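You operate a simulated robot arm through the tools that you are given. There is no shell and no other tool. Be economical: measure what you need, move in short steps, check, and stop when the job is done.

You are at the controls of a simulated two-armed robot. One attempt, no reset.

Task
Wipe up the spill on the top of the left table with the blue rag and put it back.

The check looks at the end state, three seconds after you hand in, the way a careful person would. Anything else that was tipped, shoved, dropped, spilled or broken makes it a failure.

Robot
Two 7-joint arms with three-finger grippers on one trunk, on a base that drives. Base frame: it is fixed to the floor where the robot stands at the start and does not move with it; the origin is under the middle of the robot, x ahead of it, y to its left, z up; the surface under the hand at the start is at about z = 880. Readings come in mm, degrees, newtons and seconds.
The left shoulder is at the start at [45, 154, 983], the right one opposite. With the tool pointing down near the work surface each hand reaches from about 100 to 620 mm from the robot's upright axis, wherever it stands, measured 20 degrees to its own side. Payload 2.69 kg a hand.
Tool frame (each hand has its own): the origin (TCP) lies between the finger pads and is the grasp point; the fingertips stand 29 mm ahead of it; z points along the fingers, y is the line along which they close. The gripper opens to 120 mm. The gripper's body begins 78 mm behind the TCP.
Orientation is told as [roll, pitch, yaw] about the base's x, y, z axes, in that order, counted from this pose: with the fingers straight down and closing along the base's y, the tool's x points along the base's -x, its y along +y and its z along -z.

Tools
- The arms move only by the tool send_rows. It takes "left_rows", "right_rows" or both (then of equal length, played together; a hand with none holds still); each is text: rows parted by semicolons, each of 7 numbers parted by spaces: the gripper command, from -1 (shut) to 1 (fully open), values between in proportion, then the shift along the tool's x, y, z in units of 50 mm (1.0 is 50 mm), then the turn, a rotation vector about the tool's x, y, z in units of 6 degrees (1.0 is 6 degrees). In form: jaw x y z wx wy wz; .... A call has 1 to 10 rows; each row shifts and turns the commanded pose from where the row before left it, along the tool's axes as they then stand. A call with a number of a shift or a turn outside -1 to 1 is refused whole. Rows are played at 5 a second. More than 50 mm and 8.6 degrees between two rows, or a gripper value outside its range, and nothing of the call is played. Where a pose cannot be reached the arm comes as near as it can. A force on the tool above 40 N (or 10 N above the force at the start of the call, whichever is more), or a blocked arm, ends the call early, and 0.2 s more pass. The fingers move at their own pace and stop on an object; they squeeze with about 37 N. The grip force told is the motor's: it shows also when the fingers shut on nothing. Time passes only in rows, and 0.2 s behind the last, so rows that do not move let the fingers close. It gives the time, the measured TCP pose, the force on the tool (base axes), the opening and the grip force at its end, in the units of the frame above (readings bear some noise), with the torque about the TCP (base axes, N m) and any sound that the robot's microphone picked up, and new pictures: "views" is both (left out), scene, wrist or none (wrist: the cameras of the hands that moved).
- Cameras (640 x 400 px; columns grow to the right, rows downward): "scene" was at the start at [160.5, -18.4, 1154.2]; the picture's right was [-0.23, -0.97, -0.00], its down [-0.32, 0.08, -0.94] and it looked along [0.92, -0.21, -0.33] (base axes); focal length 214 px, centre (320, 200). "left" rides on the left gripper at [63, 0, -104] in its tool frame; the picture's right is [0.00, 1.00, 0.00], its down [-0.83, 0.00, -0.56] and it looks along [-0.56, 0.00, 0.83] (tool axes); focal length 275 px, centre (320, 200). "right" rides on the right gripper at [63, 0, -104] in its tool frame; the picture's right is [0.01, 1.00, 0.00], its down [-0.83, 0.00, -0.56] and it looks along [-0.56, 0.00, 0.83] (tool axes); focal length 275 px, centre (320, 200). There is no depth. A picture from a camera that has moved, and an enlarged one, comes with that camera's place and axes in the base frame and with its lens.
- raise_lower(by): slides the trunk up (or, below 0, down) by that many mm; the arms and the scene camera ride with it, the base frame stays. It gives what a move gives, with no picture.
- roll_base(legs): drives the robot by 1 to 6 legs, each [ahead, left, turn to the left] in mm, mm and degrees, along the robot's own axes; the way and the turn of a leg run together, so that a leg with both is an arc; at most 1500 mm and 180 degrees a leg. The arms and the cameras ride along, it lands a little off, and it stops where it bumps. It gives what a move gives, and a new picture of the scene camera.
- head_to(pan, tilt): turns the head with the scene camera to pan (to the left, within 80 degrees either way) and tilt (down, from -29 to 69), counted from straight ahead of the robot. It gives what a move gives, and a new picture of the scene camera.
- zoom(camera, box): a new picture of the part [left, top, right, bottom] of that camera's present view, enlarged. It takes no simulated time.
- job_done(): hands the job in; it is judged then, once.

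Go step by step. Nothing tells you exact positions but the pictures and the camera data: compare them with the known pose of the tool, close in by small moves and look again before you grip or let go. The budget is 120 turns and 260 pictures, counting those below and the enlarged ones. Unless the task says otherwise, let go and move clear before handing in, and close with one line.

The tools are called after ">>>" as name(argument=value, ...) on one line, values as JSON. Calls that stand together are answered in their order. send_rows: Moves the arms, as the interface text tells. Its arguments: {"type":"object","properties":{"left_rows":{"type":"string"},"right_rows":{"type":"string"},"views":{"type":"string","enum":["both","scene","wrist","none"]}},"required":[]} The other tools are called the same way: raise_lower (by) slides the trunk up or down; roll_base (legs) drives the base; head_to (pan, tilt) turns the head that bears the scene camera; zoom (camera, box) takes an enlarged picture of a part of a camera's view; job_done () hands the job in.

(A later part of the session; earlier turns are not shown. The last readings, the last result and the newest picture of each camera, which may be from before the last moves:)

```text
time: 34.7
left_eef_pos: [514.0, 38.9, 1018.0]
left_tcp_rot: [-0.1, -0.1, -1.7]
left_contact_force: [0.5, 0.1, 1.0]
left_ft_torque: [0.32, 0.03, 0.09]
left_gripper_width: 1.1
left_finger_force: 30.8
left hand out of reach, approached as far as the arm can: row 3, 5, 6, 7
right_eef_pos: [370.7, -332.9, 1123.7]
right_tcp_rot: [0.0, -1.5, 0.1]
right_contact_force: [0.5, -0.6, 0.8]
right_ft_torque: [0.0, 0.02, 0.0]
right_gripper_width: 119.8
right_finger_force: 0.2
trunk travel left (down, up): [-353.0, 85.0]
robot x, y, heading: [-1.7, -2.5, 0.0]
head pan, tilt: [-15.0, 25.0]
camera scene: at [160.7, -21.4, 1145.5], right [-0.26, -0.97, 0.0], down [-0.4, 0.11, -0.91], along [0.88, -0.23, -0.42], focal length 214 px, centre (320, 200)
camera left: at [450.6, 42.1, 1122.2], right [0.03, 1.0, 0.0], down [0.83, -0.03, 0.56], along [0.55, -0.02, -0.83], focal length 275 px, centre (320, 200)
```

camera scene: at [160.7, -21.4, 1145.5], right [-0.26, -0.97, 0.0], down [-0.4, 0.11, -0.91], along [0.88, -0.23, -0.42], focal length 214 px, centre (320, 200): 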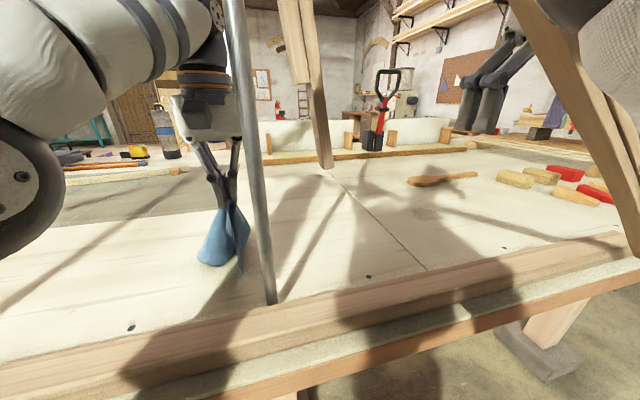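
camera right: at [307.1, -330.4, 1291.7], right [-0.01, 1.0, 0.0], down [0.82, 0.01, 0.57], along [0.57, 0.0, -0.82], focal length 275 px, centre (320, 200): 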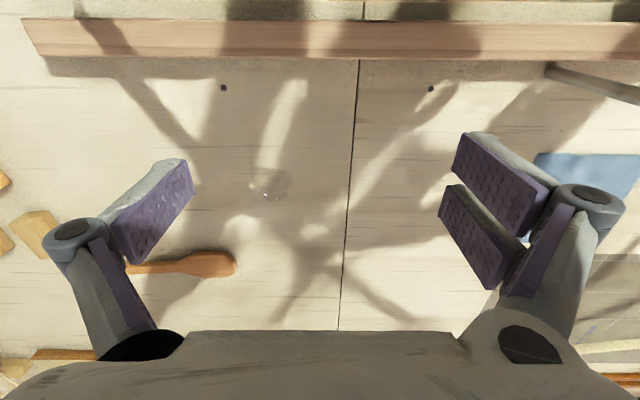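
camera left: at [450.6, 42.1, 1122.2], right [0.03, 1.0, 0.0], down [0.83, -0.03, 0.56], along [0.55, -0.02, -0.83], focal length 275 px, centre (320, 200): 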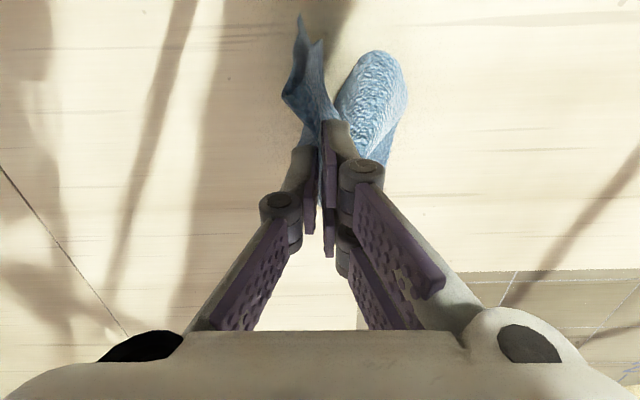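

The wrist camera's housing sits on the robot side of the hand, so it would pass close to the post. I turn the hand about 48° so that the housing points left before going further right.

>>> send_rows(left_rows="-1 0 0 0 0 0 1;-1 0 0 0 0 0 1;-1 0 0 0 0 0 1;-1 0 0 0 0 0 1;-1 0 0 0 0 0 1;-1 0 0 0 0 0 1;-1 0 0 0 0 0 1;-1 0 0 0 0 0 1;-1 0 0 0 0 0 0", views="both")

```text
time: 36.7
left_eef_pos: [510.5, 30.8, 1017.6]
left_tcp_rot: [0.0, 0.1, -49.7]
left_contact_force: [-0.6, 0.6, 0.4]
left_ft_torque: [0.07, -0.06, -0.01]
left_gripper_width: 3.1
left_finger_force: 36.4
left hand out of reach, approached as far as the arm can: row 5
right_eef_pos: [369.9, -331.8, 1123.4]
right_tcp_rot: [0.0, -1.4, 0.1]
right_contact_force: [0.0, -0.2, 0.0]
right_ft_torque: [-0.02, -0.02, -0.02]
right_gripper_width: 119.8
right_finger_force: 0.1
trunk travel left (down, up): [-353.0, 85.0]
robot x, y, heading: [4.3, 3.4, -0.1]
head pan, tilt: [-15.0, 25.0]
camera scene: at [160.7, -21.3, 1145.5], right [-0.26, -0.97, 0.0], down [-0.4, 0.11, -0.91], along [0.88, -0.23, -0.42], focal length 214 px, centre (320, 200)
camera left: at [469.8, 79.9, 1122.1], right [0.77, 0.64, 0.0], down [0.53, -0.64, 0.56], along [0.36, -0.43, -0.83], focal length 275 px, centre (320, 200)
```

scene: 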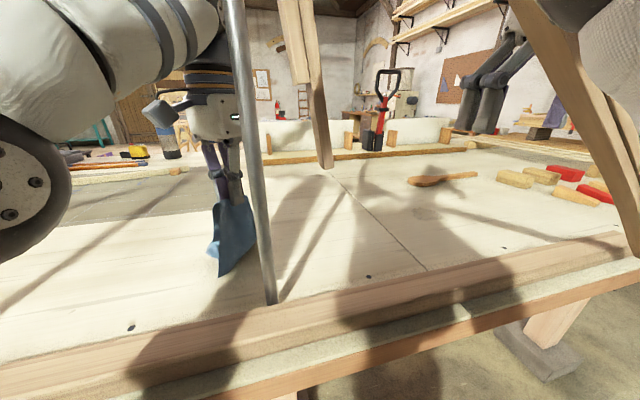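
left: 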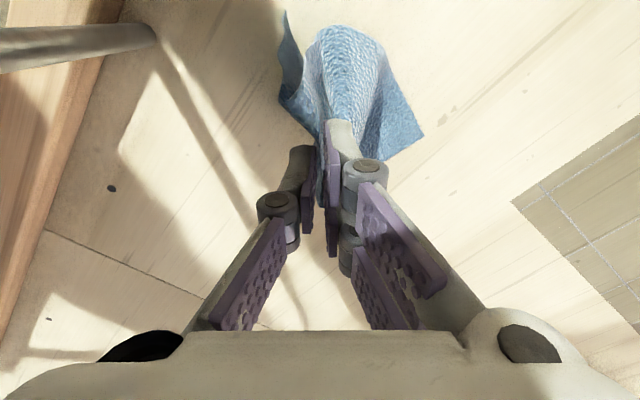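

The turn worked. I move 40 mm more to the right and look again.

>>> send_rows(left_rows="-1 -0.31 -0.26 0.3 0 0 0;-1 -0.31 -0.26 0.3 0 0 0;-1 0 0 0 0 0 0", views="both")

>>> head_to(pan=10, tilt=0)

```text
time: 37.5
left_eef_pos: [506.8, -11.8, 988.3]
left_tcp_rot: [0.0, 0.0, -49.6]
left_contact_force: [0.5, 0.7, -0.9]
left_ft_torque: [0.0, -0.04, 0.02]
left_gripper_width: 3.1
left_finger_force: 32.0
left hand out of reach, approached as far as the arm can: row 2
right_eef_pos: [369.5, -331.9, 1123.4]
right_tcp_rot: [0.0, -1.5, 0.2]
right_contact_force: [-0.4, 0.7, 0.7]
right_ft_torque: [-0.02, -0.01, 0.01]
right_gripper_width: 119.8
right_finger_force: 0.0
trunk travel left (down, up): [-353.0, 85.0]
robot x, y, heading: [3.0, 0.6, 0.3]
head pan, tilt: [-15.0, 25.0]
camera scene: at [160.7, -21.3, 1145.5], right [-0.26, -0.97, 0.0], down [-0.4, 0.11, -0.91], along [0.88, -0.23, -0.42], focal length 214 px, centre (320, 200)
camera left: at [465.3, 36.9, 1092.6], right [0.76, 0.64, 0.0], down [0.54, -0.64, 0.56], along [0.36, -0.42, -0.83], focal length 275 px, centre (320, 200)
```

scene: 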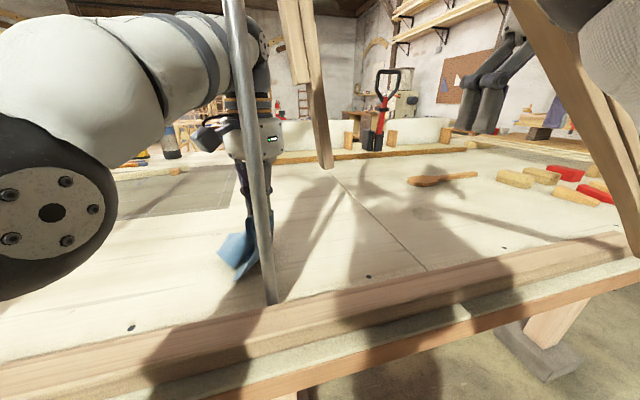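
left: 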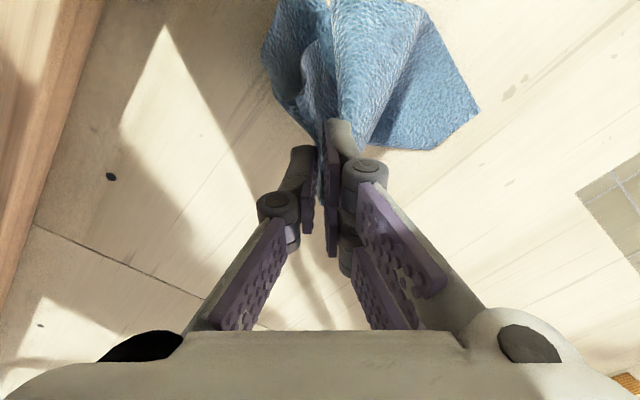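

```text
time: 38.4
left_eef_pos: [506.8, -11.3, 987.6]
left_tcp_rot: [0.0, 0.1, -49.6]
left_contact_force: [-1.0, -1.4, 1.5]
left_ft_torque: [-0.03, -0.02, -0.05]
left_gripper_width: 1.2
left_finger_force: 30.9
right_eef_pos: [369.4, -332.3, 1123.3]
right_tcp_rot: [-0.1, -1.4, 0.2]
right_contact_force: [1.0, -0.1, -1.4]
right_ft_torque: [0.0, -0.02, 0.01]
right_gripper_width: 120.0
right_finger_force: 0.0
trunk travel left (down, up): [-353.0, 85.0]
robot x, y, heading: [3.7, 1.4, 0.2]
head pan, tilt: [10.0, 0.0]
camera scene: at [160.2, 18.0, 1185.8], right [0.17, -0.98, 0.0], down [0.0, 0.0, -1.0], along [0.98, 0.17, 0.0], focal length 214 px, centre (320, 200)
```

scene: 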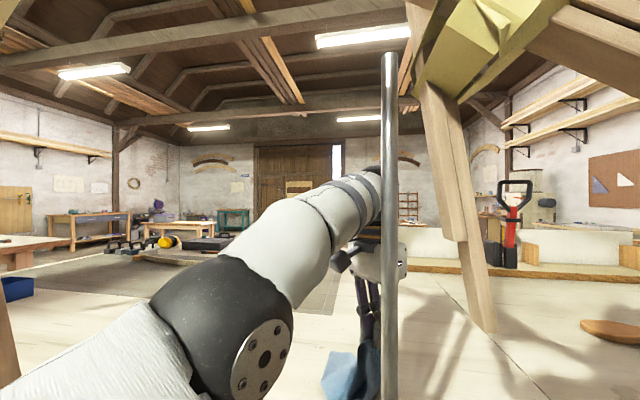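

The arms are nearly straight when they reach out low, so a right arm crossing the beam here would touch it. A safer way is to keep the rag in the left hand and draw both arms back. The whole robot then goes around to y ≈ -750, where the beam is low, and I wipe with the left arm over the beam's low end. First I bring the left hand back left, away from the post, and lift the right hand.

>>> send_rows(left_rows="-1 0.7 0.3 -0.2 0 0 0;-1 0.7 0.3 -0.3 0 0 0;-1 0.7 0.3 -0.3 0 0 0;-1 0.8 0.3 -0.3 0 0 0;-1 0 0 0 0 0 0", right_rows="1 0 0 -0.4 0 0 0;1 0 0 -0.4 0 0 0;1 0 0 -0.4 0 0 0;1 0 0 -0.4 0 0 0;1 0 0 0 0 0 0", views="scene")

```text
time: 39.6
left_eef_pos: [458.3, 137.5, 1042.3]
left_tcp_rot: [-0.1, 0.0, -49.6]
left_contact_force: [0.3, 0.9, 0.4]
left_ft_torque: [0.0, -0.04, -0.02]
left_gripper_width: 3.5
left_finger_force: 30.0
right_eef_pos: [374.2, -337.8, 1127.7]
right_tcp_rot: [-0.1, -1.2, 0.2]
right_contact_force: [0.2, -0.2, -0.6]
right_ft_torque: [0.01, -0.01, 0.0]
right_gripper_width: 120.0
right_finger_force: 0.0
right hand out of reach, approached as far as the arm can: row 1, 2, 3, 4
trunk travel left (down, up): [-353.0, 85.0]
robot x, y, heading: [1.6, 2.2, 0.1]
head pan, tilt: [10.0, 0.0]
camera scene: at [163.0, 19.2, 1185.4], right [0.18, -0.98, 0.0], down [0.0, 0.0, -1.0], along [0.98, 0.18, 0.0], focal length 214 px, centre (320, 200)
```

scene: 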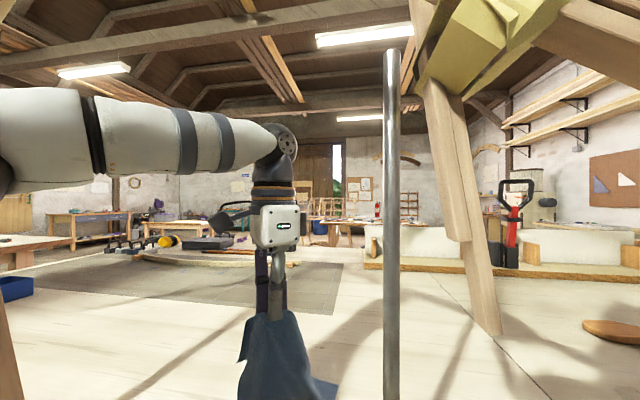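

The right hand is at its highest where it stands. I turn the head to watch the right arm and draw that hand back and right in small steps, and pull the left hand back over the rail.

>>> head_to(pan=-45, tilt=0)

>>> send_rows(right_rows="1 0.3 -0.6 0 0 0 0;1 0.3 -0.6 -0.1 0 0 0;1 0.5 -0.5 -0.3 0 0 0;1 0 0 0 0 0 0", views="both")

```text
time: 40.8
left_eef_pos: [458.8, 137.2, 1042.5]
left_tcp_rot: [-0.2, 0.1, -49.7]
left_contact_force: [-1.6, 0.1, -1.5]
left_ft_torque: [-0.48, 0.5, 0.02]
left_gripper_width: 2.6
left_finger_force: 30.4
right_eef_pos: [373.7, -337.4, 1127.9]
right_tcp_rot: [0.0, -1.2, 0.1]
right_contact_force: [0.1, 0.4, 0.3]
right_ft_torque: [0.0, 0.01, -0.02]
right_gripper_width: 119.8
right_finger_force: 0.0
trunk travel left (down, up): [-353.0, 85.0]
robot x, y, heading: [0.9, 2.4, 0.0]
head pan, tilt: [-45.0, 0.0]
camera scene: at [138.3, -60.0, 1185.4], right [-0.71, -0.71, 0.0], down [0.0, 0.0, -1.0], along [0.71, -0.71, 0.0], focal length 214 px, centre (320, 200)
```

scene: 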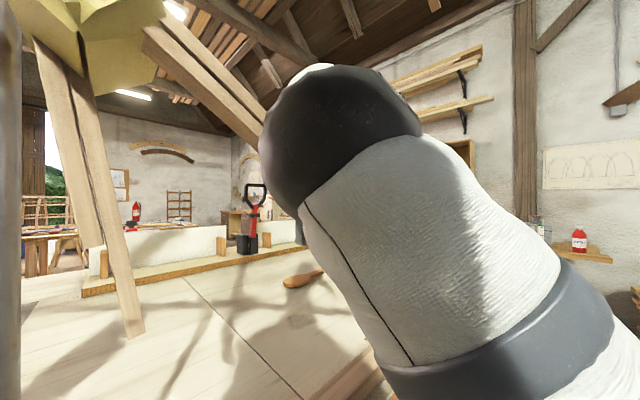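

```text
time: 41.8
left_eef_pos: [460.3, 137.1, 1042.1]
left_tcp_rot: [-0.2, 0.2, -49.6]
left_contact_force: [2.1, 1.4, -2.2]
left_ft_torque: [0.12, -0.15, 0.02]
left_gripper_width: 2.4
left_finger_force: 29.5
right_eef_pos: [320.7, -421.1, 1136.3]
right_tcp_rot: [-0.2, -1.2, 0.1]
right_contact_force: [-0.6, -0.2, -0.5]
right_ft_torque: [0.02, -0.04, -0.02]
right_gripper_width: 119.9
right_finger_force: 0.1
right hand out of reach, approached as far as the arm can: row 3
trunk travel left (down, up): [-353.0, 85.0]
robot x, y, heading: [1.2, -3.3, 0.4]
head pan, tilt: [-45.0, 0.0]
camera scene: at [140.2, -59.5, 1185.2], right [-0.71, -0.71, 0.0], down [0.0, 0.0, -1.0], along [0.71, -0.71, 0.0], focal length 214 px, centre (320, 200)
camera right: at [256.3, -421.2, 1238.1], right [-0.01, 1.0, 0.0], down [0.82, 0.01, 0.57], along [0.57, 0.0, -0.82], focal length 275 px, centre (320, 200)
```

scene: 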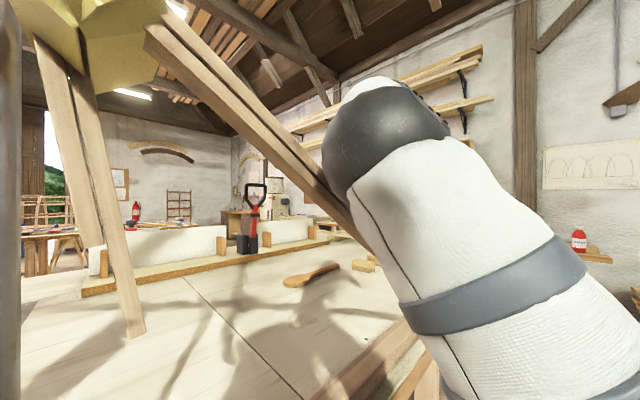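
right: 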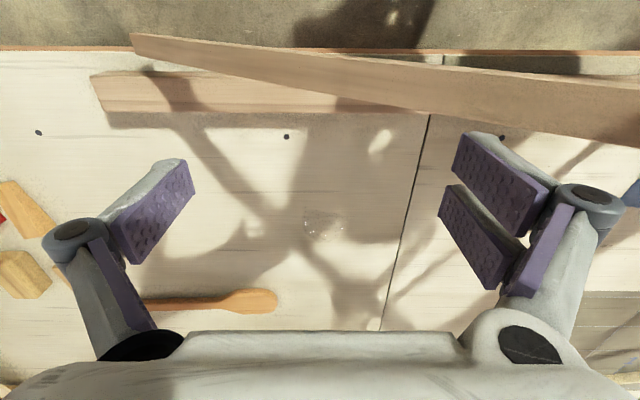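

The right arm is clear of the beam, and the fingertips are above it. I continue back, and pull the left hand back over the rail at the same time.

>>> send_rows(right_rows="1 0.4 -0.6 -0.2 0 0 0;1 0.6 -0.3 -0.3 0 0 0;1 0.8 0 -0.3 0 0 0;1 0.8 0 0 0 0 0;1 0 0 0 0 0 0", left_rows="-1 0.6 -0.3 -0.2 0 0 0;-1 0.8 -0.3 0 0 0 0;-1 0.8 -0.3 0 0 0 0;-1 0.8 -0.3 0 0 0 0;-1 0 0 0 0 0 0", views="both")

```text
time: 43.0
left_eef_pos: [319.8, 211.9, 1051.3]
left_tcp_rot: [-0.2, 0.1, -49.6]
left_contact_force: [-0.6, -1.6, 0.2]
left_ft_torque: [0.02, -0.06, 0.08]
left_gripper_width: 2.3
left_finger_force: 34.6
right_eef_pos: [188.4, -465.9, 1138.3]
right_tcp_rot: [-0.1, -1.1, 0.1]
right_contact_force: [0.1, 0.3, -0.2]
right_ft_torque: [0.05, 0.04, -0.02]
right_gripper_width: 120.2
right_finger_force: 0.0
right hand out of reach, approached as far as the arm can: row 1, 2, 3
trunk travel left (down, up): [-353.0, 85.0]
robot x, y, heading: [1.6, 0.3, 0.0]
head pan, tilt: [-45.0, 0.0]
camera scene: at [140.4, -60.1, 1185.1], right [-0.71, -0.71, 0.0], down [0.0, 0.0, -1.0], along [0.71, -0.71, 0.0], focal length 214 px, centre (320, 200)
camera right: at [123.5, -467.2, 1239.4], right [-0.01, 1.0, 0.0], down [0.82, 0.01, 0.57], along [0.57, 0.0, -0.82], focal length 275 px, centre (320, 200)
camera left: at [280.1, 261.9, 1156.1], right [0.76, 0.64, 0.0], down [0.54, -0.64, 0.55], along [0.35, -0.43, -0.83], focal length 275 px, centre (320, 200)
```

scene: 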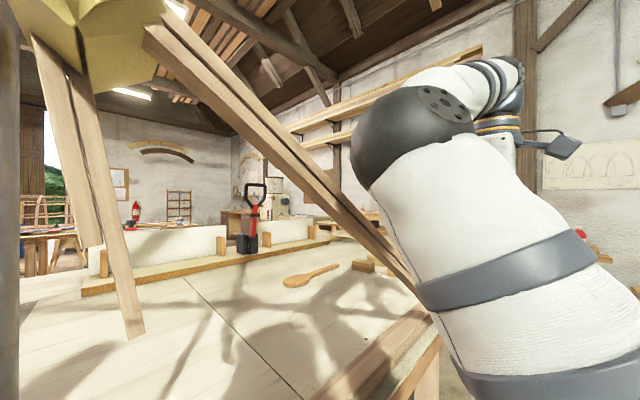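
right: 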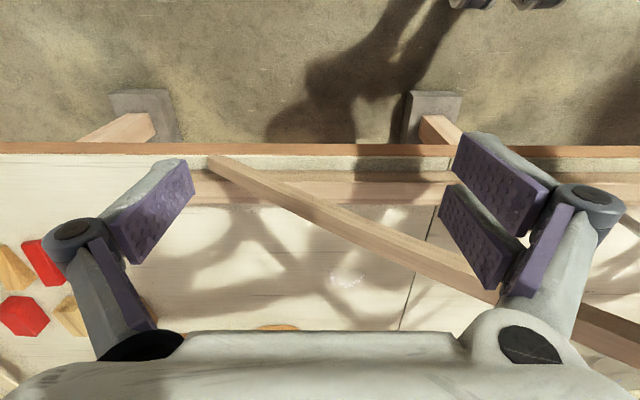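
left: 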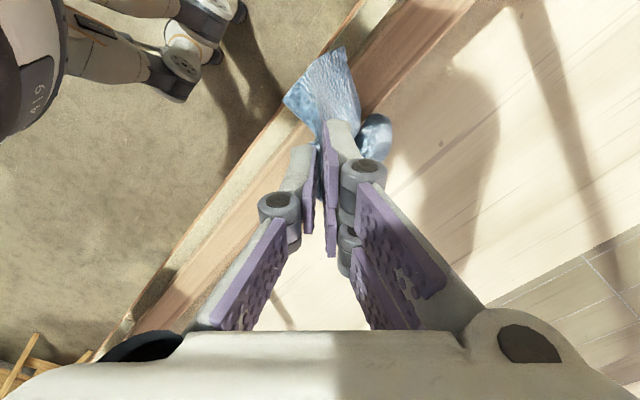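

Both arms are clear. I pull the left hand off the table a little more, then back the base by 130 mm.

>>> send_rows(left_rows="-1 0.7 -0.5 0 0 0 0;-1 0.7 -0.5 0 0 0 0;-1 0 0 0 0 0 0", views="none")

>>> roll_base(legs=[[-130, 0, 0]])

>>> head_to(pan=-60, tilt=35)

>>> head_to(pan=20, tilt=10)

```text
time: 43.8
left_eef_pos: [235.2, 228.4, 1047.2]
left_tcp_rot: [-0.3, 0.2, -49.6]
left_contact_force: [0.9, 1.0, 0.1]
left_ft_torque: [0.1, -0.16, 0.01]
left_gripper_width: 3.0
left_finger_force: 35.1
left hand out of reach, approached as far as the arm can: row 2
right_eef_pos: [188.4, -465.8, 1137.5]
right_tcp_rot: [0.0, -1.2, 0.1]
right_contact_force: [0.6, -0.4, 0.1]
right_ft_torque: [0.01, 0.02, 0.04]
right_gripper_width: 120.1
right_finger_force: 0.0
trunk travel left (down, up): [-353.0, 85.0]
robot x, y, heading: [3.1, 4.2, -0.1]
head pan, tilt: [-45.0, 0.0]
```

```text
time: 45.1
left_eef_pos: [102.5, 228.9, 1048.3]
left_tcp_rot: [-0.2, 0.1, -49.7]
left_contact_force: [-1.5, 0.2, 1.1]
left_ft_torque: [0.02, -0.04, 0.03]
left_gripper_width: 1.1
left_finger_force: 30.6
right_eef_pos: [57.3, -465.8, 1137.7]
right_tcp_rot: [0.1, -1.1, 0.2]
right_contact_force: [-0.1, -0.4, 0.6]
right_ft_torque: [-0.01, -0.01, -0.02]
right_gripper_width: 119.8
right_finger_force: 0.1
trunk travel left (down, up): [-353.0, 85.0]
robot x, y, heading: [-125.7, -1.0, -0.3]
head pan, tilt: [-45.0, 0.0]
camera scene: at [6.5, -60.1, 1185.3], right [-0.71, -0.71, 0.0], down [0.0, 0.0, -1.0], along [0.71, -0.71, 0.0], focal length 214 px, centre (320, 200)
```

scene: 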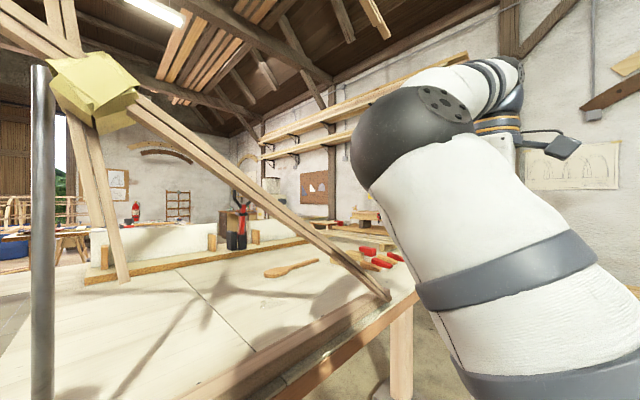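

```text
time: 46.1
left_eef_pos: [103.7, 227.5, 1047.6]
left_tcp_rot: [-0.2, 0.0, -49.6]
left_contact_force: [-0.5, -0.6, 0.4]
left_ft_torque: [0.02, -0.01, 0.01]
left_gripper_width: 1.3
left_finger_force: 31.0
right_eef_pos: [56.7, -467.0, 1138.1]
right_tcp_rot: [0.0, -1.1, 0.2]
right_contact_force: [1.1, -0.4, 0.2]
right_ft_torque: [0.05, -0.03, 0.01]
right_gripper_width: 120.1
right_finger_force: 0.0
trunk travel left (down, up): [-353.0, 85.0]
robot x, y, heading: [-126.9, -2.8, -0.0]
head pan, tilt: [-60.0, 35.0]
camera scene: at [-12.2, -72.7, 1129.1], right [-0.86, -0.5, 0.0], down [-0.29, 0.5, -0.82], along [0.41, -0.71, -0.57], focal length 214 px, centre (320, 200)
```

scene: 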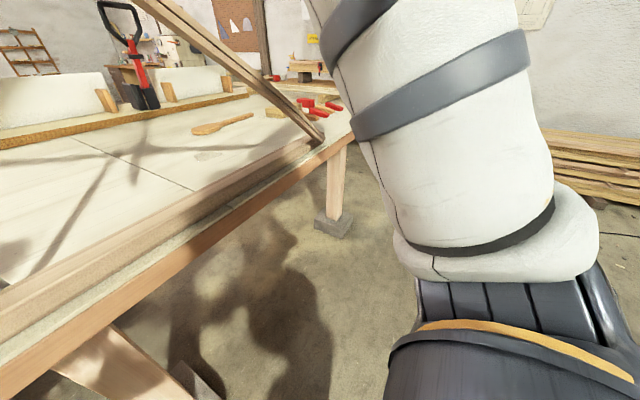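

```text
time: 47.6
left_eef_pos: [103.6, 229.1, 1047.0]
left_tcp_rot: [-0.3, 0.1, -49.6]
left_contact_force: [0.0, -1.3, 0.6]
left_ft_torque: [0.02, 0.03, 0.02]
left_gripper_width: 1.1
left_finger_force: 30.9
right_eef_pos: [56.9, -466.6, 1137.7]
right_tcp_rot: [0.0, -1.1, 0.2]
right_contact_force: [0.5, 0.5, -0.5]
right_ft_torque: [-0.01, 0.01, -0.02]
right_gripper_width: 119.9
right_finger_force: 0.0
trunk travel left (down, up): [-353.0, 85.0]
robot x, y, heading: [-129.2, 2.8, 0.0]
head pan, tilt: [20.0, 10.0]
camera scene: at [30.9, 35.4, 1169.1], right [0.34, -0.94, 0.0], down [-0.16, -0.06, -0.98], along [0.92, 0.34, -0.17], focal length 214 px, centre (320, 200)
```

scene: 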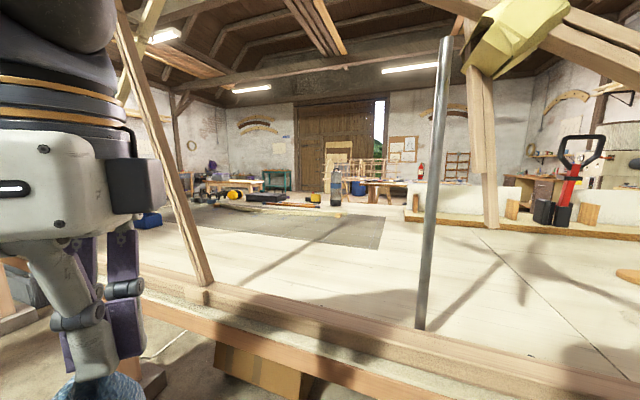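

The floor on the right is free, and the table ends just beyond the beam's foot. I slide the base right.

>>> roll_base(legs=[[0, -400, 0]])

>>> roll_base(legs=[[0, -350, 0]])

>>> head_to(pan=25, tilt=20)

```text
time: 51.2
left_eef_pos: [103.6, -161.5, 1046.7]
left_tcp_rot: [-0.3, 0.1, -49.7]
left_contact_force: [0.0, -0.6, -0.7]
left_ft_torque: [0.01, -0.01, 0.02]
left_gripper_width: 1.1
left_finger_force: 30.5
right_eef_pos: [56.6, -856.7, 1137.8]
right_tcp_rot: [0.0, -1.1, 0.2]
right_contact_force: [-0.2, 0.3, -0.6]
right_ft_torque: [0.04, -0.01, 0.01]
right_gripper_width: 120.0
right_finger_force: 0.1
trunk travel left (down, up): [-353.0, 85.0]
robot x, y, heading: [-132.9, -389.6, -0.1]
head pan, tilt: [20.0, 10.0]
camera scene: at [31.5, -354.5, 1169.2], right [0.34, -0.94, 0.0], down [-0.16, -0.06, -0.98], along [0.93, 0.34, -0.17], focal length 214 px, centre (320, 200)
```

scene: 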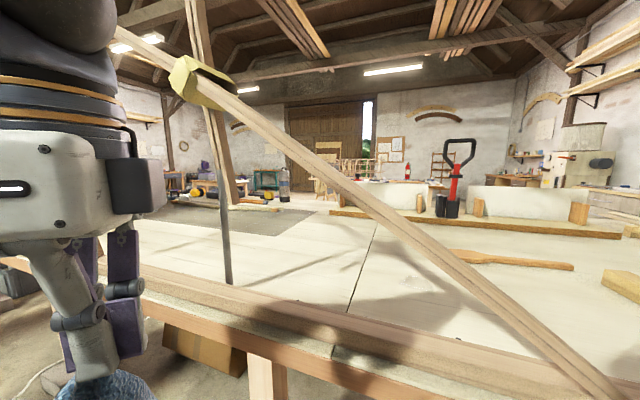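

```text
time: 54.5
left_eef_pos: [104.5, -522.5, 1048.6]
left_tcp_rot: [-0.4, 0.2, -50.6]
left_contact_force: [1.0, -0.6, -0.3]
left_ft_torque: [0.02, 0.02, 0.04]
left_gripper_width: 1.0
left_finger_force: 30.4
right_eef_pos: [46.5, -1216.1, 1137.1]
right_tcp_rot: [0.0, -1.1, -0.8]
right_contact_force: [0.4, -1.1, -0.8]
right_ft_torque: [0.02, 0.0, 0.02]
right_gripper_width: 120.1
right_finger_force: 0.0
trunk travel left (down, up): [-353.0, 85.0]
robot x, y, heading: [-133.1, -746.1, -1.1]
head pan, tilt: [20.0, 10.0]
camera scene: at [29.4, -713.8, 1169.2], right [0.33, -0.94, 0.0], down [-0.16, -0.06, -0.98], along [0.93, 0.32, -0.17], focal length 214 px, centre (320, 200)
```

scene: 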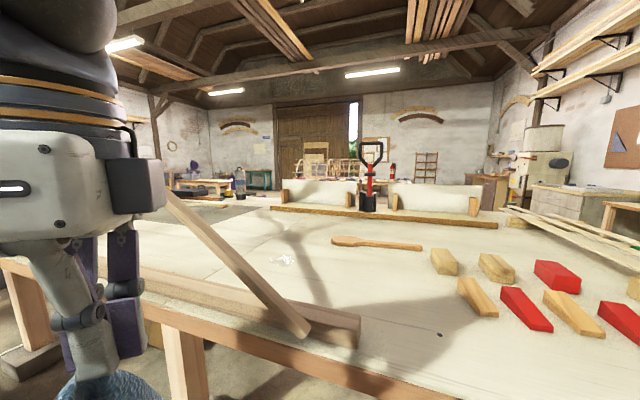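

```text
time: 55.2
left_eef_pos: [106.0, -521.3, 1047.6]
left_tcp_rot: [-0.4, 0.1, -50.6]
left_contact_force: [0.2, 0.8, 0.0]
left_ft_torque: [-0.03, 0.02, 0.01]
left_gripper_width: 0.8
left_finger_force: 30.0
right_eef_pos: [46.0, -1214.7, 1136.8]
right_tcp_rot: [-0.1, -1.1, -0.8]
right_contact_force: [-0.6, -0.4, 1.0]
right_ft_torque: [0.01, 0.01, 0.02]
right_gripper_width: 120.1
right_finger_force: 0.1
trunk travel left (down, up): [-353.0, 85.0]
robot x, y, heading: [-137.0, -746.3, -1.0]
head pan, tilt: [25.0, 20.0]
camera scene: at [26.6, -706.0, 1152.9], right [0.41, -0.91, 0.0], down [-0.31, -0.14, -0.94], along [0.86, 0.38, -0.34], focal length 214 px, centre (320, 200)
```

scene: 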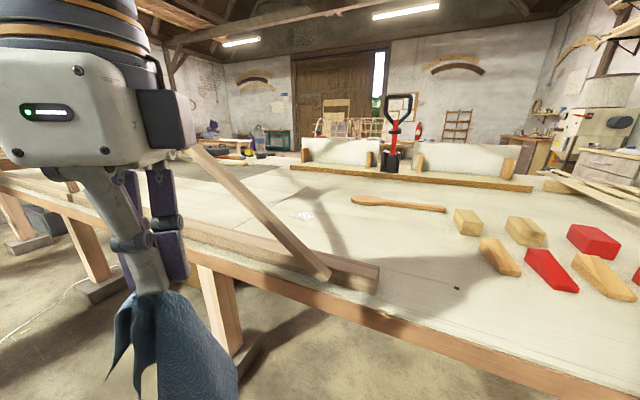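

The way past the beam's foot (about (310, -585)) is open. I raise the trunk so the hanging rag clears the rail and beam, then drive ahead and a bit right.

>>> raise_lower(by=80)

>>> roll_base(legs=[[0, -50, 1]])

>>> roll_base(legs=[[110, 0, 0]])

```text
time: 56.4
left_eef_pos: [105.6, -522.1, 1126.8]
left_tcp_rot: [-0.4, 0.2, -50.6]
left_contact_force: [-0.3, -0.7, -1.1]
left_ft_torque: [0.0, 0.06, 0.0]
left_gripper_width: 1.0
left_finger_force: 30.8
right_eef_pos: [48.2, -1216.2, 1217.2]
right_tcp_rot: [-0.1, -1.0, -0.8]
right_contact_force: [0.8, -0.2, -0.4]
right_ft_torque: [-0.01, 0.1, 0.0]
right_gripper_width: 120.2
right_finger_force: 0.1
trunk travel left (down, up): [-433.0, 5.0]
robot x, y, heading: [-134.7, -745.0, -1.0]
head pan, tilt: [25.0, 20.0]
```

```text
time: 57.5
left_eef_pos: [99.7, -570.1, 1128.0]
left_tcp_rot: [-0.3, 0.1, -49.6]
left_contact_force: [-0.2, 0.0, 0.7]
left_ft_torque: [-0.02, 0.0, 0.0]
left_gripper_width: 1.1
left_finger_force: 30.5
right_eef_pos: [54.1, -1265.9, 1217.2]
right_tcp_rot: [0.0, -1.0, 0.2]
right_contact_force: [0.0, -0.5, -1.0]
right_ft_torque: [0.01, -0.03, -0.03]
right_gripper_width: 120.1
right_finger_force: 0.0
trunk travel left (down, up): [-433.0, 5.0]
robot x, y, heading: [-134.9, -796.2, -0.2]
head pan, tilt: [25.0, 20.0]
camera scene: at [-41.9, -755.2, 1245.6], right [0.42, -0.91, 0.0], down [-0.31, -0.14, -0.94], along [0.85, 0.4, -0.34], focal length 214 px, centre (320, 200)
```

scene: 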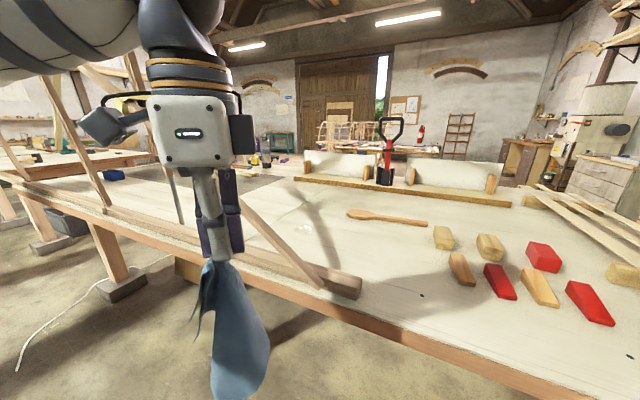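

```text
time: 58.7
left_eef_pos: [212.1, -568.4, 1128.0]
left_tcp_rot: [-0.3, 0.1, -49.4]
left_contact_force: [-0.1, 0.6, -0.5]
left_ft_torque: [0.0, 0.0, 0.0]
left_gripper_width: 1.1
left_finger_force: 30.6
right_eef_pos: [167.1, -1263.9, 1218.4]
right_tcp_rot: [-0.1, -1.0, 0.2]
right_contact_force: [0.2, 0.7, -0.2]
right_ft_torque: [0.01, 0.0, 0.01]
right_gripper_width: 120.0
right_finger_force: 0.1
trunk travel left (down, up): [-433.0, 5.0]
robot x, y, heading: [-21.5, -797.7, 0.1]
head pan, tilt: [25.0, 20.0]
camera scene: at [70.0, -754.4, 1245.7], right [0.43, -0.91, 0.0], down [-0.31, -0.15, -0.94], along [0.85, 0.4, -0.34], focal length 214 px, centre (320, 200)
```

scene: 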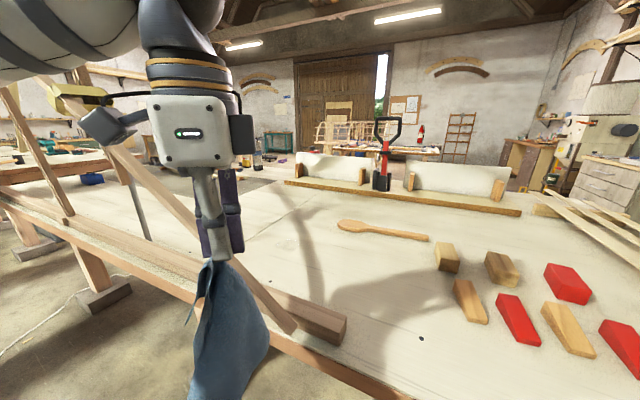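

I lift the hand a bit more and move it right past the beam's foot, then drive ahead 75 mm.

>>> send_rows(left_rows="-1 -0.5 -0.4 -0.4 0 0 0;-1 -0.3 -0.25 -0.4 0 0 0;-1 0 0 0 0 0 0", views="none")

>>> roll_base(legs=[[75, 0, 0]])

```text
time: 59.5
left_eef_pos: [213.4, -620.3, 1167.0]
left_tcp_rot: [-0.2, 0.0, -49.4]
left_contact_force: [0.1, 0.0, 1.1]
left_ft_torque: [0.05, -0.01, 0.01]
left_gripper_width: 0.9
left_finger_force: 30.2
right_eef_pos: [167.1, -1262.6, 1217.5]
right_tcp_rot: [-0.1, -1.1, 0.2]
right_contact_force: [-0.1, -0.7, -0.4]
right_ft_torque: [0.01, 0.0, 0.01]
right_gripper_width: 120.0
right_finger_force: 0.0
trunk travel left (down, up): [-433.0, 5.0]
robot x, y, heading: [-24.8, -797.1, 0.1]
head pan, tilt: [25.0, 20.0]
```

```text
time: 60.5
left_eef_pos: [288.5, -618.3, 1166.0]
left_tcp_rot: [-0.4, 0.1, -49.4]
left_contact_force: [-0.4, 0.8, 0.9]
left_ft_torque: [-0.04, 0.02, 0.05]
left_gripper_width: 1.1
left_finger_force: 30.7
right_eef_pos: [242.7, -1263.4, 1218.6]
right_tcp_rot: [-0.1, -1.1, 0.3]
right_contact_force: [0.1, -0.7, -0.4]
right_ft_torque: [0.02, 0.04, -0.02]
right_gripper_width: 119.8
right_finger_force: 0.1
trunk travel left (down, up): [-433.0, 5.0]
robot x, y, heading: [53.9, -794.6, 0.1]
head pan, tilt: [25.0, 20.0]
camera scene: at [145.1, -754.1, 1245.7], right [0.43, -0.9, 0.0], down [-0.31, -0.15, -0.94], along [0.85, 0.4, -0.34], focal length 214 px, centre (320, 200)
```

scene: 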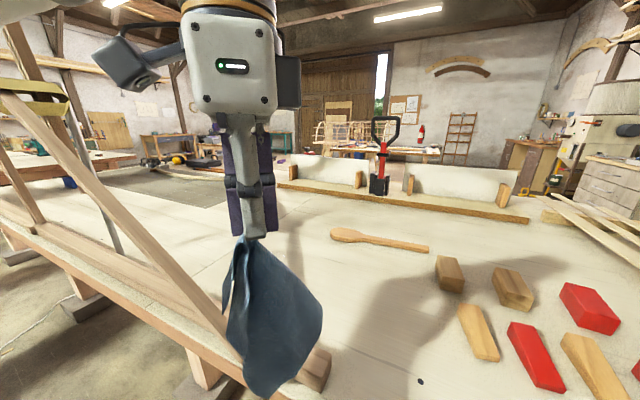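

Clear. I extend the hand towards the spill, above it first.

>>> send_rows(left_rows="-1 -0.05 0.79 0.1 0 0 0;-1 -0.05 0.79 0.1 0 0 0;-1 -0.05 0.79 0.15 0 0 0;-1 -0.05 0.79 0.2 0 0 0;-1 -0.05 0.79 0.25 0 0 0;-1 -0.05 0.79 0.25 0 0 0;-1 0 0.79 0.25 0 0 0;-1 0 0.6 0.25 0 0 0;-1 0 0 0 0 0 0", views="both")

```text
time: 62.5
left_eef_pos: [529.8, -434.7, 1091.6]
left_tcp_rot: [-0.2, 0.0, -49.5]
left_contact_force: [-1.5, 0.0, -0.3]
left_ft_torque: [0.0, 0.01, 0.04]
left_gripper_width: 1.2
left_finger_force: 30.4
right_eef_pos: [241.3, -1263.4, 1218.0]
right_tcp_rot: [0.0, -1.2, 0.2]
right_contact_force: [-0.4, -0.3, -0.7]
right_ft_torque: [0.05, -0.03, 0.06]
right_gripper_width: 119.8
right_finger_force: 0.1
trunk travel left (down, up): [-433.0, 5.0]
robot x, y, heading: [50.7, -796.1, 0.2]
head pan, tilt: [25.0, 20.0]
camera scene: at [143.8, -754.2, 1245.8], right [0.43, -0.9, 0.0], down [-0.31, -0.15, -0.94], along [0.85, 0.4, -0.34], focal length 214 px, centre (320, 200)
camera left: at [489.0, -385.0, 1195.2], right [0.76, 0.65, 0.0], down [0.54, -0.63, 0.56], along [0.36, -0.43, -0.83], focal length 275 px, centre (320, 200)
```

scene: 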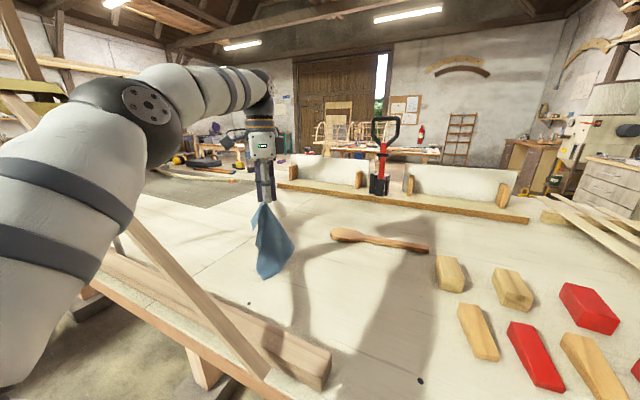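
left: 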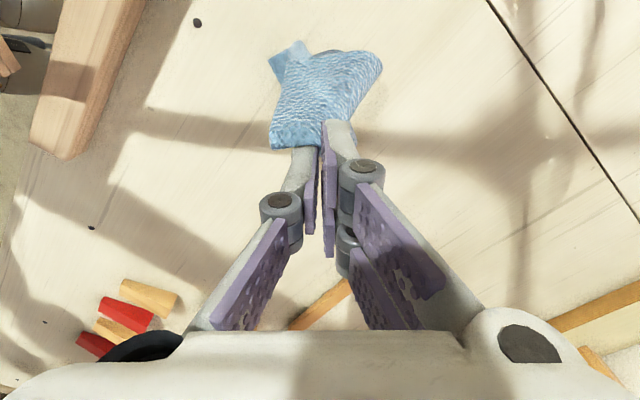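

The arm clears the beam, and the rag hangs over the spill. I lower it onto the patch.

>>> send_rows(left_rows="-1 0 0.5 0.6 0 0 0;-1 0 0 0.8 0 0 0;-1 0 0 0.8 0 0 0;-1 0 0 0.8 0 0 0;-1 0 0 0.4 0 0 0;-1 0 0 0 0 0 0", views="both")

```text
time: 63.9
left_eef_pos: [549.6, -417.0, 919.9]
left_tcp_rot: [-0.2, 0.1, -49.5]
left_contact_force: [-0.4, -0.3, -0.7]
left_ft_torque: [-0.01, 0.03, -0.01]
left_gripper_width: 1.2
left_finger_force: 30.5
right_eef_pos: [240.9, -1263.6, 1218.1]
right_tcp_rot: [-0.1, -1.1, 0.3]
right_contact_force: [0.3, -0.2, 0.0]
right_ft_torque: [0.02, 0.01, 0.0]
right_gripper_width: 119.9
right_finger_force: 0.1
trunk travel left (down, up): [-433.0, 5.0]
robot x, y, heading: [55.4, -798.1, 0.4]
head pan, tilt: [25.0, 20.0]
camera scene: at [144.3, -754.1, 1245.7], right [0.43, -0.9, 0.0], down [-0.31, -0.15, -0.94], along [0.85, 0.4, -0.34], focal length 214 px, centre (320, 200)
camera left: at [508.4, -368.4, 1025.3], right [0.76, 0.65, 0.0], down [0.54, -0.63, 0.56], along [0.36, -0.43, -0.83], focal length 275 px, centre (320, 200)
```

scene: 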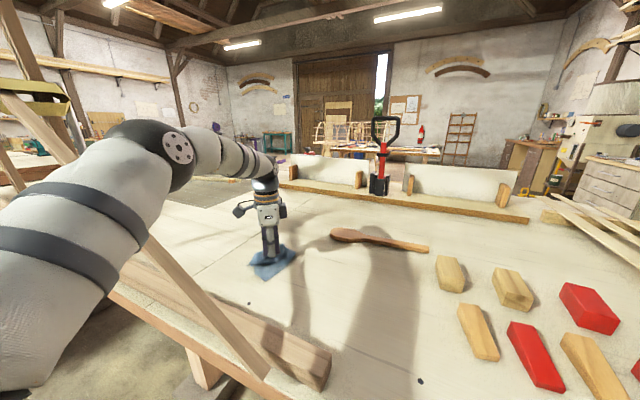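
left: 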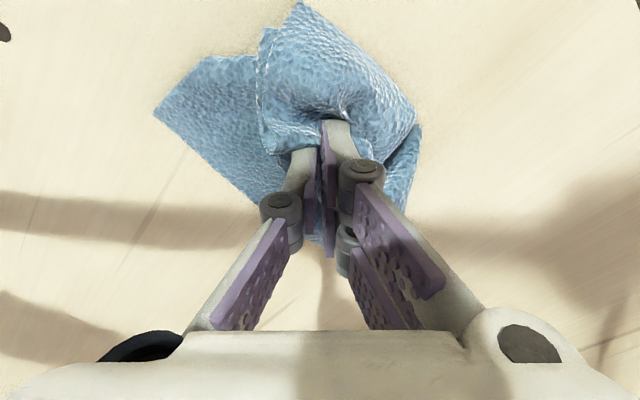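

The rag lies on the patch and to its left-near side. I press lightly and scrub in strokes across the whole patch.

>>> send_rows(left_rows="-1 0 0 0.12 0 0 0;-1 -0.7 0 0 0 0 0;-1 -0.6 0 0 0 0 0;-1 0 0.4 0 0 0 0;-1 0.8 0 0 0 0 0;-1 0.8 0 0 0 0 0;-1 0 -0.7 0 0 0 0;-1 -0.8 0 0 0 0 0;-1 -0.8 0 0 0 0 0;-1 0 0 0 0 0 0", views="both")

```text
time: 66.1
left_eef_pos: [578.7, -477.3, 913.1]
left_tcp_rot: [-0.2, 0.0, -49.5]
left_contact_force: [-0.2, -0.1, 0.4]
left_ft_torque: [0.0, -0.02, 0.01]
left_gripper_width: 1.0
left_finger_force: 30.6
right_eef_pos: [241.0, -1263.8, 1217.5]
right_tcp_rot: [0.0, -1.1, 0.2]
right_contact_force: [0.0, 0.3, -0.2]
right_ft_torque: [-0.05, 0.02, 0.05]
right_gripper_width: 120.1
right_finger_force: 0.1
trunk travel left (down, up): [-433.0, 5.0]
robot x, y, heading: [53.6, -796.2, 0.4]
head pan, tilt: [25.0, 20.0]
camera scene: at [144.1, -753.7, 1245.7], right [0.43, -0.9, 0.0], down [-0.31, -0.15, -0.94], along [0.85, 0.4, -0.34], focal length 214 px, centre (320, 200)
camera left: at [536.9, -428.4, 1018.2], right [0.76, 0.65, 0.0], down [0.54, -0.63, 0.56], along [0.36, -0.43, -0.83], focal length 275 px, centre (320, 200)
```

scene: 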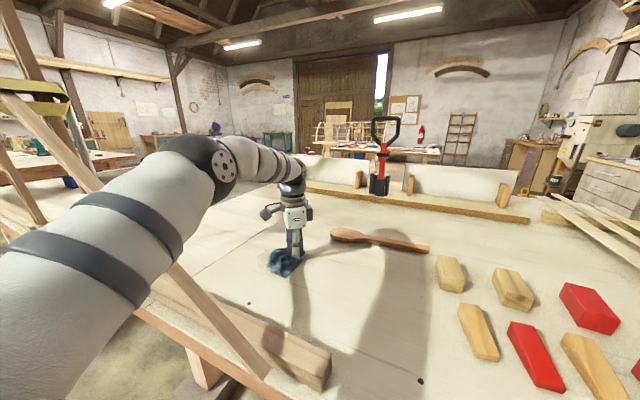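
left: 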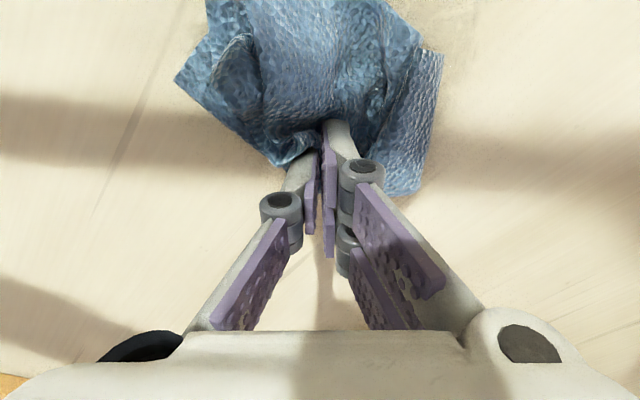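

The rag has darkened, so it is soaking up the liquid. I press slightly more and give a second set of strokes, then lift to look.

>>> send_rows(left_rows="-1 0.6 0 0.06 0 0 0;-1 0.8 0 0 0 0 0;-1 0.4 0.3 0 0 0 0;-1 -0.8 0 0 0 0 0;-1 -0.8 0 0 0 0 0;-1 0.2 0.4 0 0 0 0;-1 0.8 0 0 0 0 0;-1 0.8 0 0 0 0 0;-1 0 0.3 0 0 0 0;-1 -0.8 0 0 0 0 0", views="none")

>>> send_rows(left_rows="-1 0.8 0 0 0 0 0;-1 0.5 0 -0.8 0 0 0;-1 0.8 0 -0.8 0 0 0;-1 0.9 0 -0.3 0 0 0;-1 0 0 0 0 0 0", views="both")

>>> zoom(camera="scene", box=[200, 180, 400, 305])

```text
time: 68.3
left_eef_pos: [578.8, -397.8, 908.9]
left_tcp_rot: [-0.3, 0.1, -49.5]
left_contact_force: [0.0, 0.4, 0.1]
left_ft_torque: [0.0, 0.03, 0.03]
left_gripper_width: 1.1
left_finger_force: 30.6
right_eef_pos: [242.8, -1264.2, 1217.6]
right_tcp_rot: [0.0, -1.1, 0.3]
right_contact_force: [-0.5, -0.8, -0.3]
right_ft_torque: [-0.02, -0.03, 0.02]
right_gripper_width: 119.9
right_finger_force: 0.0
trunk travel left (down, up): [-433.0, 5.0]
robot x, y, heading: [51.5, -797.1, -0.0]
head pan, tilt: [25.0, 20.0]
```

```text
refused: row 3 steps farther than a row can; nothing moved
```

```text
3.20 times, centred on (300, 242) of scene
camera zoom: at [145.0, -754.8, 1245.5], right [0.43, -0.9, 0.0], down [-0.31, -0.15, -0.94], along [0.85, 0.4, -0.34], focal length 686 px, centre (384, 64)
```

zoom: 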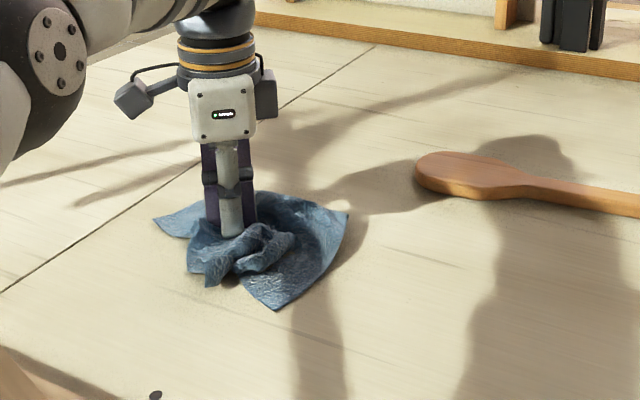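

Now I lift away to the near side and look at the patch.

>>> send_rows(left_rows="-1 0 0 -0.8 0 0 0;-1 0 0 -0.8 0 0 0;-1 0.6 -0.5 -0.4 0 0 0;-1 0.7 -0.5 -0.2 0 0 0;-1 0 0 0 0 0 0", views="both")

>>> zoom(camera="scene", box=[200, 180, 400, 305])

>>> zoom(camera="left", box=[200, 0, 640, 275])

```text
time: 69.5
left_eef_pos: [492.5, -380.6, 1014.8]
left_tcp_rot: [-0.3, 0.2, -49.5]
left_contact_force: [-0.8, 0.4, -0.1]
left_ft_torque: [-0.05, 0.0, 0.02]
left_gripper_width: 0.9
left_finger_force: 30.7
left hand out of reach, approached as far as the arm can: row 2
right_eef_pos: [242.6, -1262.8, 1217.8]
right_tcp_rot: [-0.1, -1.0, 0.3]
right_contact_force: [0.0, 0.0, -0.3]
right_ft_torque: [0.02, 0.0, -0.01]
right_gripper_width: 119.8
right_finger_force: 0.0
trunk travel left (down, up): [-433.0, 5.0]
robot x, y, heading: [51.7, -800.2, 0.3]
head pan, tilt: [25.0, 20.0]
camera scene: at [145.1, -754.2, 1245.5], right [0.43, -0.9, 0.0], down [-0.31, -0.15, -0.94], along [0.85, 0.4, -0.34], focal length 214 px, centre (320, 200)
camera left: at [451.5, -330.7, 1120.5], right [0.76, 0.65, -0.01], down [0.54, -0.63, 0.55], along [0.36, -0.43, -0.83], focal length 275 px, centre (320, 200)
```

scene: 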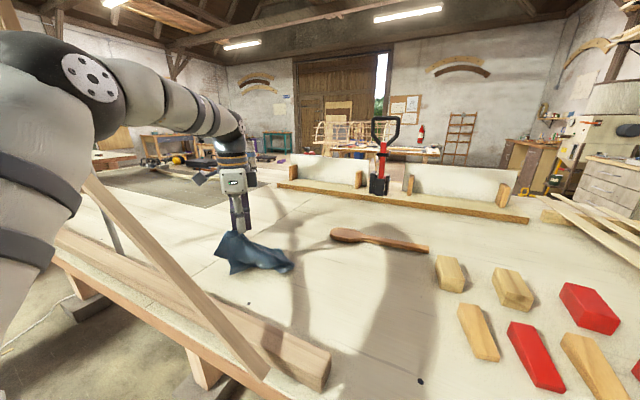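
left: 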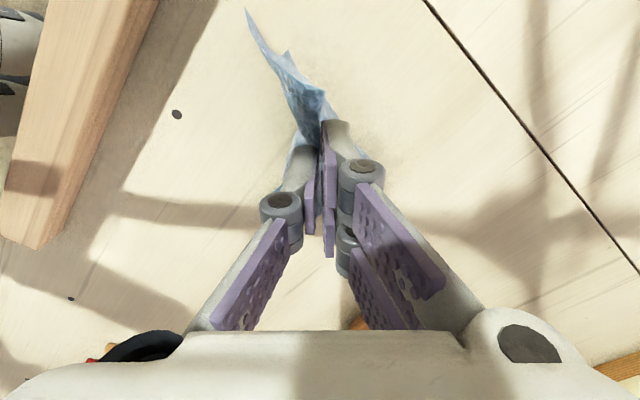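

```text
3.20 times, centred on (300, 242) of scene
camera zoom: at [145.1, -754.2, 1245.5], right [0.43, -0.9, 0.0], down [-0.31, -0.15, -0.94], along [0.85, 0.4, -0.34], focal length 686 px, centre (384, 64)
```

zoom: 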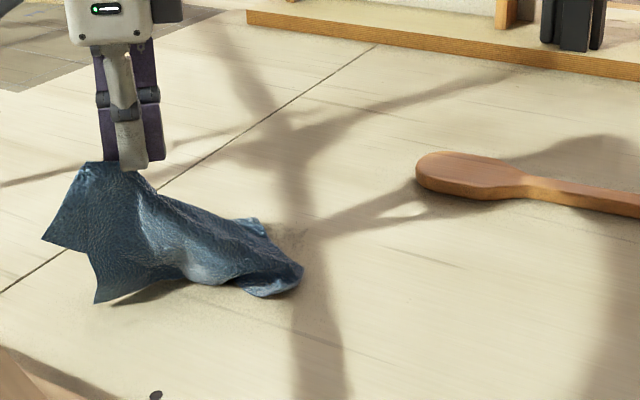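

```text
1.45 times, centred on (420, 138) of left
camera zoom: at [451.5, -330.7, 1120.5], right [0.76, 0.65, -0.01], down [0.54, -0.63, 0.55], along [0.36, -0.43, -0.83], focal length 400 px, centre (174, 291)
```

zoom: 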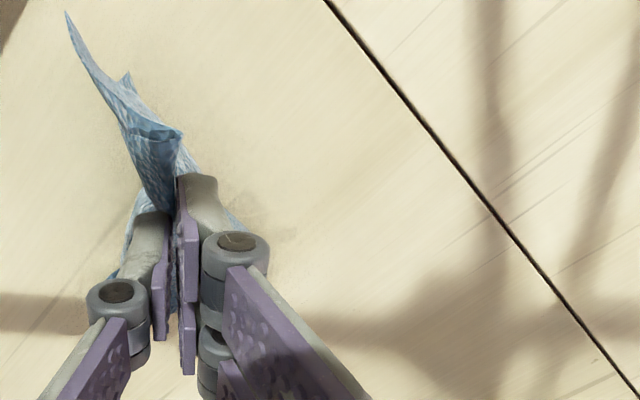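

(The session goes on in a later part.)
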